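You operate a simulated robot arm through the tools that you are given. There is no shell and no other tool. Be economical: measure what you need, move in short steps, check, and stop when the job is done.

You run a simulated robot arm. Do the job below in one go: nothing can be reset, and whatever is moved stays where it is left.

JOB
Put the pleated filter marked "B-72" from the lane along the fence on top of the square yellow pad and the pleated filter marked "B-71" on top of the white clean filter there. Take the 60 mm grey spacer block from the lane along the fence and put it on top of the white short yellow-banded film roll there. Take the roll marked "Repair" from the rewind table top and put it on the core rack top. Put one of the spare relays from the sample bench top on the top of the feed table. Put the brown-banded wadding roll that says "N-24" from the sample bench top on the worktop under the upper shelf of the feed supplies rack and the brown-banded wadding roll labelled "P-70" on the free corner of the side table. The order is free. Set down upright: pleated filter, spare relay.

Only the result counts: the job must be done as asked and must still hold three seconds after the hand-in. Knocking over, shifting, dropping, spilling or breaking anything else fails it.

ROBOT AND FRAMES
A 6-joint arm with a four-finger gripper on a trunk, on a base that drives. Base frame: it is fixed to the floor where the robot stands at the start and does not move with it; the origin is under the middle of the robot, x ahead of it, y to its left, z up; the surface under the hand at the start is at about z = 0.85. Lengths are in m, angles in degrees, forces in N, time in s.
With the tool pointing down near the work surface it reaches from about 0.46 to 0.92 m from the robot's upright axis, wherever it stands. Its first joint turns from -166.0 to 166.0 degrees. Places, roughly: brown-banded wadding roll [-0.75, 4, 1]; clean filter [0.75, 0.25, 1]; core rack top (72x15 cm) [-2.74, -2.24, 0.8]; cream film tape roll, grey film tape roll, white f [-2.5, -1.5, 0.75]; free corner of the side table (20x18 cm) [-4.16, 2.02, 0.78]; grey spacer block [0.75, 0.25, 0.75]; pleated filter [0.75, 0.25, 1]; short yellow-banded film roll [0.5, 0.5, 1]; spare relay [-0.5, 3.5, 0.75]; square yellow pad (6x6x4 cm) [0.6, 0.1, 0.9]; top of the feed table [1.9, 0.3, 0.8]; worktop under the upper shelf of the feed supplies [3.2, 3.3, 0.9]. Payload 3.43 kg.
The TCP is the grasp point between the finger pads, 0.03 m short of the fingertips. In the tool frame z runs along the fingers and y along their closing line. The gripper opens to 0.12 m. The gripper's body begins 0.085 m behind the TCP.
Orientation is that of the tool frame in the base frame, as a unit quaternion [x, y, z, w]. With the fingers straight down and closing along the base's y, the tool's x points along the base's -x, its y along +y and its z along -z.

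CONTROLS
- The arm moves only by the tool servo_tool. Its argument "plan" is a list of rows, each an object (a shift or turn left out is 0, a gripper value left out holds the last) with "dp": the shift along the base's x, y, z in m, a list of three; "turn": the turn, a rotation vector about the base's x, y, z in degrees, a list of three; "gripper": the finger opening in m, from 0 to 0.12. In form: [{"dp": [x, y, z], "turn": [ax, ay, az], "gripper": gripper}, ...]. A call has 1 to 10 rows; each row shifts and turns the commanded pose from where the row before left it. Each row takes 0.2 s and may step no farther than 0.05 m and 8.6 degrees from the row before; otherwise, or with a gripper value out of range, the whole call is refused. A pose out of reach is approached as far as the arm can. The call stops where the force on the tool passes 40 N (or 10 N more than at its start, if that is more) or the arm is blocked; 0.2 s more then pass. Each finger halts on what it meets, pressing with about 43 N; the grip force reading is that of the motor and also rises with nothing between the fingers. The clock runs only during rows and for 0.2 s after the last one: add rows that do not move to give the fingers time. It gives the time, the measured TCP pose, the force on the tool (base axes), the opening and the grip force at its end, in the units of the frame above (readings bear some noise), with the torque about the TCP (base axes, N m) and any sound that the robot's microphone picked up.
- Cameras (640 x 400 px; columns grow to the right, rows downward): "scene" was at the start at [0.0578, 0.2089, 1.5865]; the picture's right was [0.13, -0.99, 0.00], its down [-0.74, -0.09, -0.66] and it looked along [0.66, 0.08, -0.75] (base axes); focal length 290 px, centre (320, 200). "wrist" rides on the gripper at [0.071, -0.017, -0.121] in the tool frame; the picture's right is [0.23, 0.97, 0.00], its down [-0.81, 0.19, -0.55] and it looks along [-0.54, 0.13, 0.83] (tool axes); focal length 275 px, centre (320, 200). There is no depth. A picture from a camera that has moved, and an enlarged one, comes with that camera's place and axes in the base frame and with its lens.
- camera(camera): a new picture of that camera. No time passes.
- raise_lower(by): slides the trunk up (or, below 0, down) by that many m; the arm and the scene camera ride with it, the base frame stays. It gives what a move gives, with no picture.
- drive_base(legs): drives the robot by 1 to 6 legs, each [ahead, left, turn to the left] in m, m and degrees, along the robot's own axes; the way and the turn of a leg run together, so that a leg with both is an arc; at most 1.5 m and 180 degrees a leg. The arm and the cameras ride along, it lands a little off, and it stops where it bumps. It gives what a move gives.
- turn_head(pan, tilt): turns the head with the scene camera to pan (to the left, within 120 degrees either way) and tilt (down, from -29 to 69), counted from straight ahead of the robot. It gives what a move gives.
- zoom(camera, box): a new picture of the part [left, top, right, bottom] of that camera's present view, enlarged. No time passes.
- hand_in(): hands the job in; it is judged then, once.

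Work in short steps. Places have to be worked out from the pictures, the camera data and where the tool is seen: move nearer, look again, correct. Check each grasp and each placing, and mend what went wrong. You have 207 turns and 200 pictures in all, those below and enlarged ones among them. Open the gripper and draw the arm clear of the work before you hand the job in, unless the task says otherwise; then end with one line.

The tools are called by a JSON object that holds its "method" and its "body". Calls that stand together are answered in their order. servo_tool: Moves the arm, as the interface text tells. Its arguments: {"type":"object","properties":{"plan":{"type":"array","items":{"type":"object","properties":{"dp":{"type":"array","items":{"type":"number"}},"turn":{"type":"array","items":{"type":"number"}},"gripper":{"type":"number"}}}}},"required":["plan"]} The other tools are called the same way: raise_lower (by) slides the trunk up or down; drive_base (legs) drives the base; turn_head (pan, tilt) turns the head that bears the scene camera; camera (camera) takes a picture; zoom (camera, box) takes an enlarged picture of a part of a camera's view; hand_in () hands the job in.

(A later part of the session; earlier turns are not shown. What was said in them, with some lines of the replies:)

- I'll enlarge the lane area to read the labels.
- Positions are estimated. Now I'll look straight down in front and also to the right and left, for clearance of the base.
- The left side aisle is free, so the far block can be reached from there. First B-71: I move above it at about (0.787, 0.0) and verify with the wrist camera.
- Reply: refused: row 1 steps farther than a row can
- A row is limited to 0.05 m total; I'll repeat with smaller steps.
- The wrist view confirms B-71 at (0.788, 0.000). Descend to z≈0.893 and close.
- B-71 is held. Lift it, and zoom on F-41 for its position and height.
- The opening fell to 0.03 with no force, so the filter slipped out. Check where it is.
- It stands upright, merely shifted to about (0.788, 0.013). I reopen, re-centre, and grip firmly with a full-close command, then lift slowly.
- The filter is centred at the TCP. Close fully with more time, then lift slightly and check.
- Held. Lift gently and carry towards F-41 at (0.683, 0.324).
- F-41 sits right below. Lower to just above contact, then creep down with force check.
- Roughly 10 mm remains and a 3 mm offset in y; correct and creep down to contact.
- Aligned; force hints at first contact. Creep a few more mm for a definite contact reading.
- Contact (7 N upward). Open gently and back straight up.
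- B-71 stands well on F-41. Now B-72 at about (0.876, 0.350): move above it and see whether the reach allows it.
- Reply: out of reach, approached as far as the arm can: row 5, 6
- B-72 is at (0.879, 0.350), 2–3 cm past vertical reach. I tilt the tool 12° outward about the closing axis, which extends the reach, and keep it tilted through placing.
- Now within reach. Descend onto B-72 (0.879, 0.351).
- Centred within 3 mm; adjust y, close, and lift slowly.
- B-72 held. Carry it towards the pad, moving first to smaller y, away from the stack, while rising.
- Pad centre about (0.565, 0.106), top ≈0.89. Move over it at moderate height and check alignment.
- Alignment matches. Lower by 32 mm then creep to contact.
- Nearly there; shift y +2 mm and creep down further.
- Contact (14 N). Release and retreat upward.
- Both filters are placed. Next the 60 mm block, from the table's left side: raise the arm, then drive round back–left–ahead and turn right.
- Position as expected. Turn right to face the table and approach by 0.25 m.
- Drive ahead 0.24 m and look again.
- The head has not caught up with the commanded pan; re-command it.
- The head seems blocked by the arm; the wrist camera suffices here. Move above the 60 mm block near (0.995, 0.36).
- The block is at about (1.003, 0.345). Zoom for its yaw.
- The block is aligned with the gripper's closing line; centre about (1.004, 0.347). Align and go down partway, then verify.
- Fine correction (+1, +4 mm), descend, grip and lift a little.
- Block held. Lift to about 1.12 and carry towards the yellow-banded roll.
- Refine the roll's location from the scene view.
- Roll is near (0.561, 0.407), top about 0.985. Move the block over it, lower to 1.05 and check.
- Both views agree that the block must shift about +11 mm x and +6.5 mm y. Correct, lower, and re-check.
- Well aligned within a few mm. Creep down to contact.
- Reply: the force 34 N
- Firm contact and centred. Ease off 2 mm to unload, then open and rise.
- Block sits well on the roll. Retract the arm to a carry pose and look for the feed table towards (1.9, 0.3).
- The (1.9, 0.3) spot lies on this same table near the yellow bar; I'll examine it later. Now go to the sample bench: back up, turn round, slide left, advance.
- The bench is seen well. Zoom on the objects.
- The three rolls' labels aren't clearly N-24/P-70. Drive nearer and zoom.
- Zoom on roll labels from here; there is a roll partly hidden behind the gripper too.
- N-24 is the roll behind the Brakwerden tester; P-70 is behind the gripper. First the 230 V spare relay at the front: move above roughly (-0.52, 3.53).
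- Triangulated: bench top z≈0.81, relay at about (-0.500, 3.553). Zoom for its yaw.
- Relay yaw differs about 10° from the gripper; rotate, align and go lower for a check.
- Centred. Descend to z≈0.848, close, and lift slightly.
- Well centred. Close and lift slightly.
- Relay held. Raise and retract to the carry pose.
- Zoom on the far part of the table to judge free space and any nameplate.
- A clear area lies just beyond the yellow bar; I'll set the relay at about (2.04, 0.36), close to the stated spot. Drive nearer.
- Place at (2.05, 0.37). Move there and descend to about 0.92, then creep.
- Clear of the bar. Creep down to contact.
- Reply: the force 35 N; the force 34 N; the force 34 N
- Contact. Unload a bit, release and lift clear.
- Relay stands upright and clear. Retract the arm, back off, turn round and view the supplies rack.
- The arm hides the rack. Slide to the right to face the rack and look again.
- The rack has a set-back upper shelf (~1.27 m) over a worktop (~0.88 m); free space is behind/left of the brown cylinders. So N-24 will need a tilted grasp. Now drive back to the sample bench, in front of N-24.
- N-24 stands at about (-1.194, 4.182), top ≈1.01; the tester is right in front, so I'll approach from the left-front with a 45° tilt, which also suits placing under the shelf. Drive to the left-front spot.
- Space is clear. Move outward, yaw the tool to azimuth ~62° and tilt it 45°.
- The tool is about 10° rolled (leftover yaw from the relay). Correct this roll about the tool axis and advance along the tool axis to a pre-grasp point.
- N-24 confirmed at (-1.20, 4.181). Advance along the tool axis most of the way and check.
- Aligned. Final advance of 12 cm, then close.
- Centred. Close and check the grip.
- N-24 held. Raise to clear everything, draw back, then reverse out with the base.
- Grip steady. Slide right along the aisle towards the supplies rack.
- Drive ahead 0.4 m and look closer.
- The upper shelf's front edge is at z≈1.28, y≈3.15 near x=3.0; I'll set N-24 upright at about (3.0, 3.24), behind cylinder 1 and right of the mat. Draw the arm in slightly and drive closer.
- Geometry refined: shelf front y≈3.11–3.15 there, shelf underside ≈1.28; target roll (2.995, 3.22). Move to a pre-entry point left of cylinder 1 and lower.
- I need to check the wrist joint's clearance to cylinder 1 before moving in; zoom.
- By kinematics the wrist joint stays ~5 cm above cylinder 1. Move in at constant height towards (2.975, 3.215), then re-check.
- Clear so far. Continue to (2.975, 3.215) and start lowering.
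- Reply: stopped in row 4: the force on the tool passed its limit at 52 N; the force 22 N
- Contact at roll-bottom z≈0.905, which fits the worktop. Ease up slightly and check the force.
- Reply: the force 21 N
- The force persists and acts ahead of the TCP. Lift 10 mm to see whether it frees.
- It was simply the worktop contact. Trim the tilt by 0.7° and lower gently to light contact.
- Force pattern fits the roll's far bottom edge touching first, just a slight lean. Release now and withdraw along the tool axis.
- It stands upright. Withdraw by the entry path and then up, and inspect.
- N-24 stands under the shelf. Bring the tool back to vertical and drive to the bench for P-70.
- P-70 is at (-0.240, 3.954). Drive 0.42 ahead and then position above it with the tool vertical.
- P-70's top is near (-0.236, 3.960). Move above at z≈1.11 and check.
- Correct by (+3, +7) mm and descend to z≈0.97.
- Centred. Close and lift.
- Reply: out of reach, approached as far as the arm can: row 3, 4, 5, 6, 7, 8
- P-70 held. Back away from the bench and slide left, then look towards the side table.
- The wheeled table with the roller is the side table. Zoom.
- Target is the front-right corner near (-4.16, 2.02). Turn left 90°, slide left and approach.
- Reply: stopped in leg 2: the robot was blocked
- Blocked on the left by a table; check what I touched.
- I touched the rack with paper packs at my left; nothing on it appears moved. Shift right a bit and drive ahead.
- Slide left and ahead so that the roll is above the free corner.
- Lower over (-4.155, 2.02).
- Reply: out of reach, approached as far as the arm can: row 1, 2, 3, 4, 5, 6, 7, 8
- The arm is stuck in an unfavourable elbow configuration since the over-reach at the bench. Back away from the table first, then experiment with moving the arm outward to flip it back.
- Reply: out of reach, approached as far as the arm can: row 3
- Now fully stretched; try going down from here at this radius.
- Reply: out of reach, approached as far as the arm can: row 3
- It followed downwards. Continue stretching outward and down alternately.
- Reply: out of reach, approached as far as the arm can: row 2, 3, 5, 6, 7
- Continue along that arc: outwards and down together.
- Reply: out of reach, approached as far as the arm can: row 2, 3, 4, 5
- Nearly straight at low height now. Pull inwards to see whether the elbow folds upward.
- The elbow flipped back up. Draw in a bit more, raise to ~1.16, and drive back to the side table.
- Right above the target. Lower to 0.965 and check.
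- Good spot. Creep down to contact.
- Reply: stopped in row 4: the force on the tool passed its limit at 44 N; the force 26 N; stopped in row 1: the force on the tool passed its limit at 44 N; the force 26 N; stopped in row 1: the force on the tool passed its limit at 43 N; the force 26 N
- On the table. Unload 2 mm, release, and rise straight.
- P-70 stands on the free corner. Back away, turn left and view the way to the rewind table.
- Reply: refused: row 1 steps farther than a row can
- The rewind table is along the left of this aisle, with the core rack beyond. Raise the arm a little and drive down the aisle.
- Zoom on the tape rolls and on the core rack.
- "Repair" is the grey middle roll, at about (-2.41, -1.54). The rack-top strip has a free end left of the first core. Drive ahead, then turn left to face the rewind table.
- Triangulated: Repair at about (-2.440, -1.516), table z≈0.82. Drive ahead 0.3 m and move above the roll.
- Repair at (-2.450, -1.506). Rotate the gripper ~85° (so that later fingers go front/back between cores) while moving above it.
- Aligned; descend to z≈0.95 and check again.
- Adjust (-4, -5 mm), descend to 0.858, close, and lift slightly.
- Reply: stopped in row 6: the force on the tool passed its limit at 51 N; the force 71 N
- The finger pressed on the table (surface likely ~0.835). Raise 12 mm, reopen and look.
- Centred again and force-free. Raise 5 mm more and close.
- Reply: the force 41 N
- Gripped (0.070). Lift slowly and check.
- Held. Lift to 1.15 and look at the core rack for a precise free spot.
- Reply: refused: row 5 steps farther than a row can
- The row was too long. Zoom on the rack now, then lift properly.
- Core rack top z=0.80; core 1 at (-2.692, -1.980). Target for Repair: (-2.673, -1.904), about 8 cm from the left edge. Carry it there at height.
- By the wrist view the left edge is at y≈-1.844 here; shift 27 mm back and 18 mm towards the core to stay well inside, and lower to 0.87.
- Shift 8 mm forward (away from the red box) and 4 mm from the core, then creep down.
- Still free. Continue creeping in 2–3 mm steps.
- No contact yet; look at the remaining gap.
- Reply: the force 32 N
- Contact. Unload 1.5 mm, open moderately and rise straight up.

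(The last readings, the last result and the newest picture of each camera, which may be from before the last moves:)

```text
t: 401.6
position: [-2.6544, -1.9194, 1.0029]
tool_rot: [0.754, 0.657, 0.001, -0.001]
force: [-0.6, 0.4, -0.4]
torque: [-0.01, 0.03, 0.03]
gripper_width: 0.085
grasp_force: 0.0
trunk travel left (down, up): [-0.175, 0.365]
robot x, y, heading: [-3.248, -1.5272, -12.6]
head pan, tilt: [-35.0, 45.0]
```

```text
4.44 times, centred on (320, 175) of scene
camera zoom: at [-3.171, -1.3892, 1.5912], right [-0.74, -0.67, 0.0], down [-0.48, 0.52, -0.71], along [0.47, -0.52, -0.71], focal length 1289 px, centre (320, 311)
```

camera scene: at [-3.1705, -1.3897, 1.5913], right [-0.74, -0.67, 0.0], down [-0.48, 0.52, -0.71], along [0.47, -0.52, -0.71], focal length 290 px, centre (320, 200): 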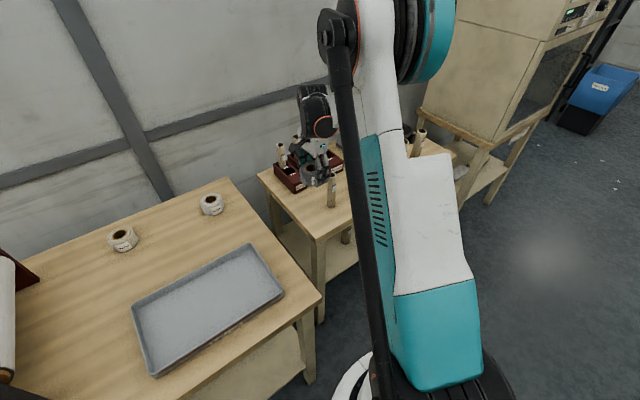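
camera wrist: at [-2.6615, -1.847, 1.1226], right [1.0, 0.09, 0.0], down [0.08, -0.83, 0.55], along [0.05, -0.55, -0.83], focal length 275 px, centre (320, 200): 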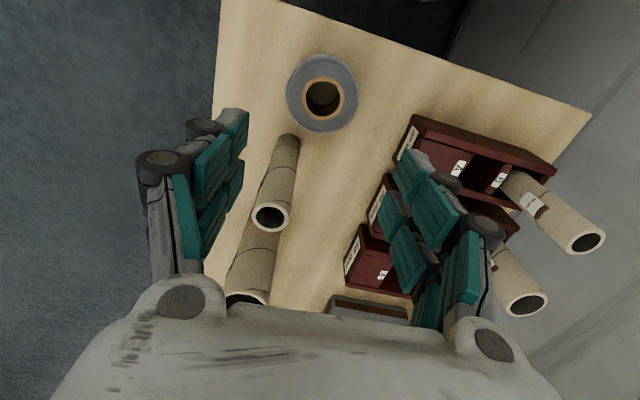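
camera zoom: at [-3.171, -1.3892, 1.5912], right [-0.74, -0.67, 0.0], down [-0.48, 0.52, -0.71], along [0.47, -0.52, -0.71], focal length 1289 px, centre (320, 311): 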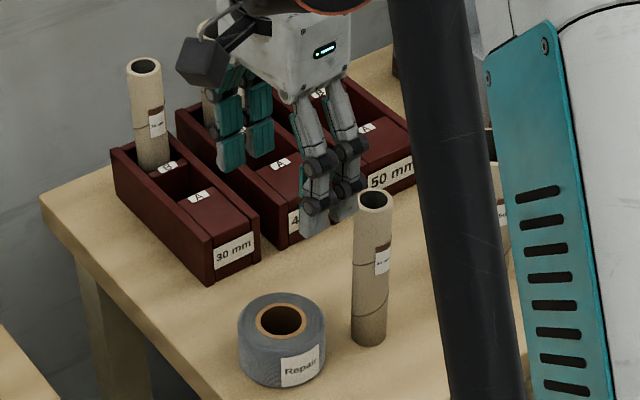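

Repair stands on the core rack top, nothing else disturbed. Draw the arm up and away and back the base off slightly.

{"method": "servo_tool", "body": {"plan": [{"dp": [0, 0, 0.045]}, {"dp": [0, 0, 0.045]}, {"dp": [0, 0, 0.045]}, {"dp": [-0.02, 0.02, 0.03]}, {"dp": [-0.03, 0.03, 0]}, {"dp": [-0.03, 0.03, 0]}, {"dp": [-0.03, 0.03, 0]}, {}]}}

{"method": "drive_base", "body": {"legs": [[-0.35, 0, 0]]}}

{"method": "camera", "body": {"camera": "scene"}}

```text
t: 403.4
position: [-2.7631, -1.8076, 1.1679]
tool_rot: [0.754, 0.657, 0.001, 0.0]
force: [0.6, -0.2, 1.1]
torque: [0.0, 0.03, 0.02]
gripper_width: 0.0852
grasp_force: 0.1
trunk travel left (down, up): [-0.175, 0.365]
robot x, y, heading: [-3.2492, -1.5294, -12.6]
head pan, tilt: [-35.0, 45.0]
```

```text
t: 405.7
position: [-3.1087, -1.7284, 1.1684]
tool_rot: [0.753, 0.658, 0.001, 0.0]
force: [0.2, 0.4, -0.1]
torque: [0.0, -0.03, 0.04]
gripper_width: 0.085
grasp_force: 0.1
trunk travel left (down, up): [-0.175, 0.365]
robot x, y, heading: [-3.5948, -1.4446, -12.8]
head pan, tilt: [-35.0, 45.0]
```

```text
27 pictures are left
camera scene: at [-3.5174, -1.311, 1.5913], right [-0.74, -0.67, 0.0], down [-0.48, 0.52, -0.71], along [0.48, -0.52, -0.71], focal length 290 px, centre (320, 200)
```

scene: 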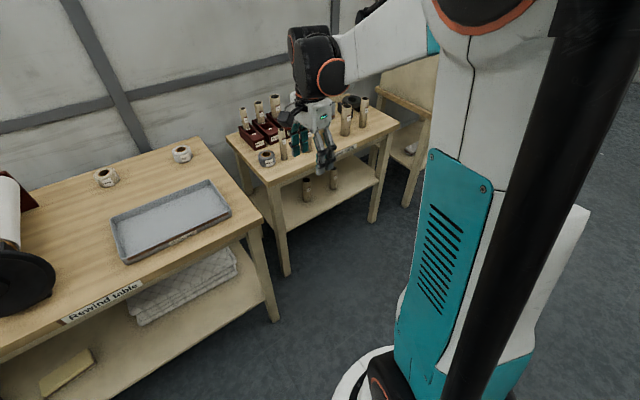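

Everything is placed, the gripper is open and the arm is clear, so I hand the job in.

{"method": "hand_in", "body": {}}

```text
The job is handed in.
```

I handed the job in with all seven items placed and everything upright in my last view of each spot; the relay's place on the feed table top was my own choice: a clear spot just past the yellow bar, near the coordinates given. On the way I bumped the rack of paper packs near the side table with the base (nothing on it looked moved), and B-71 slipped once on the first lift but stayed upright.
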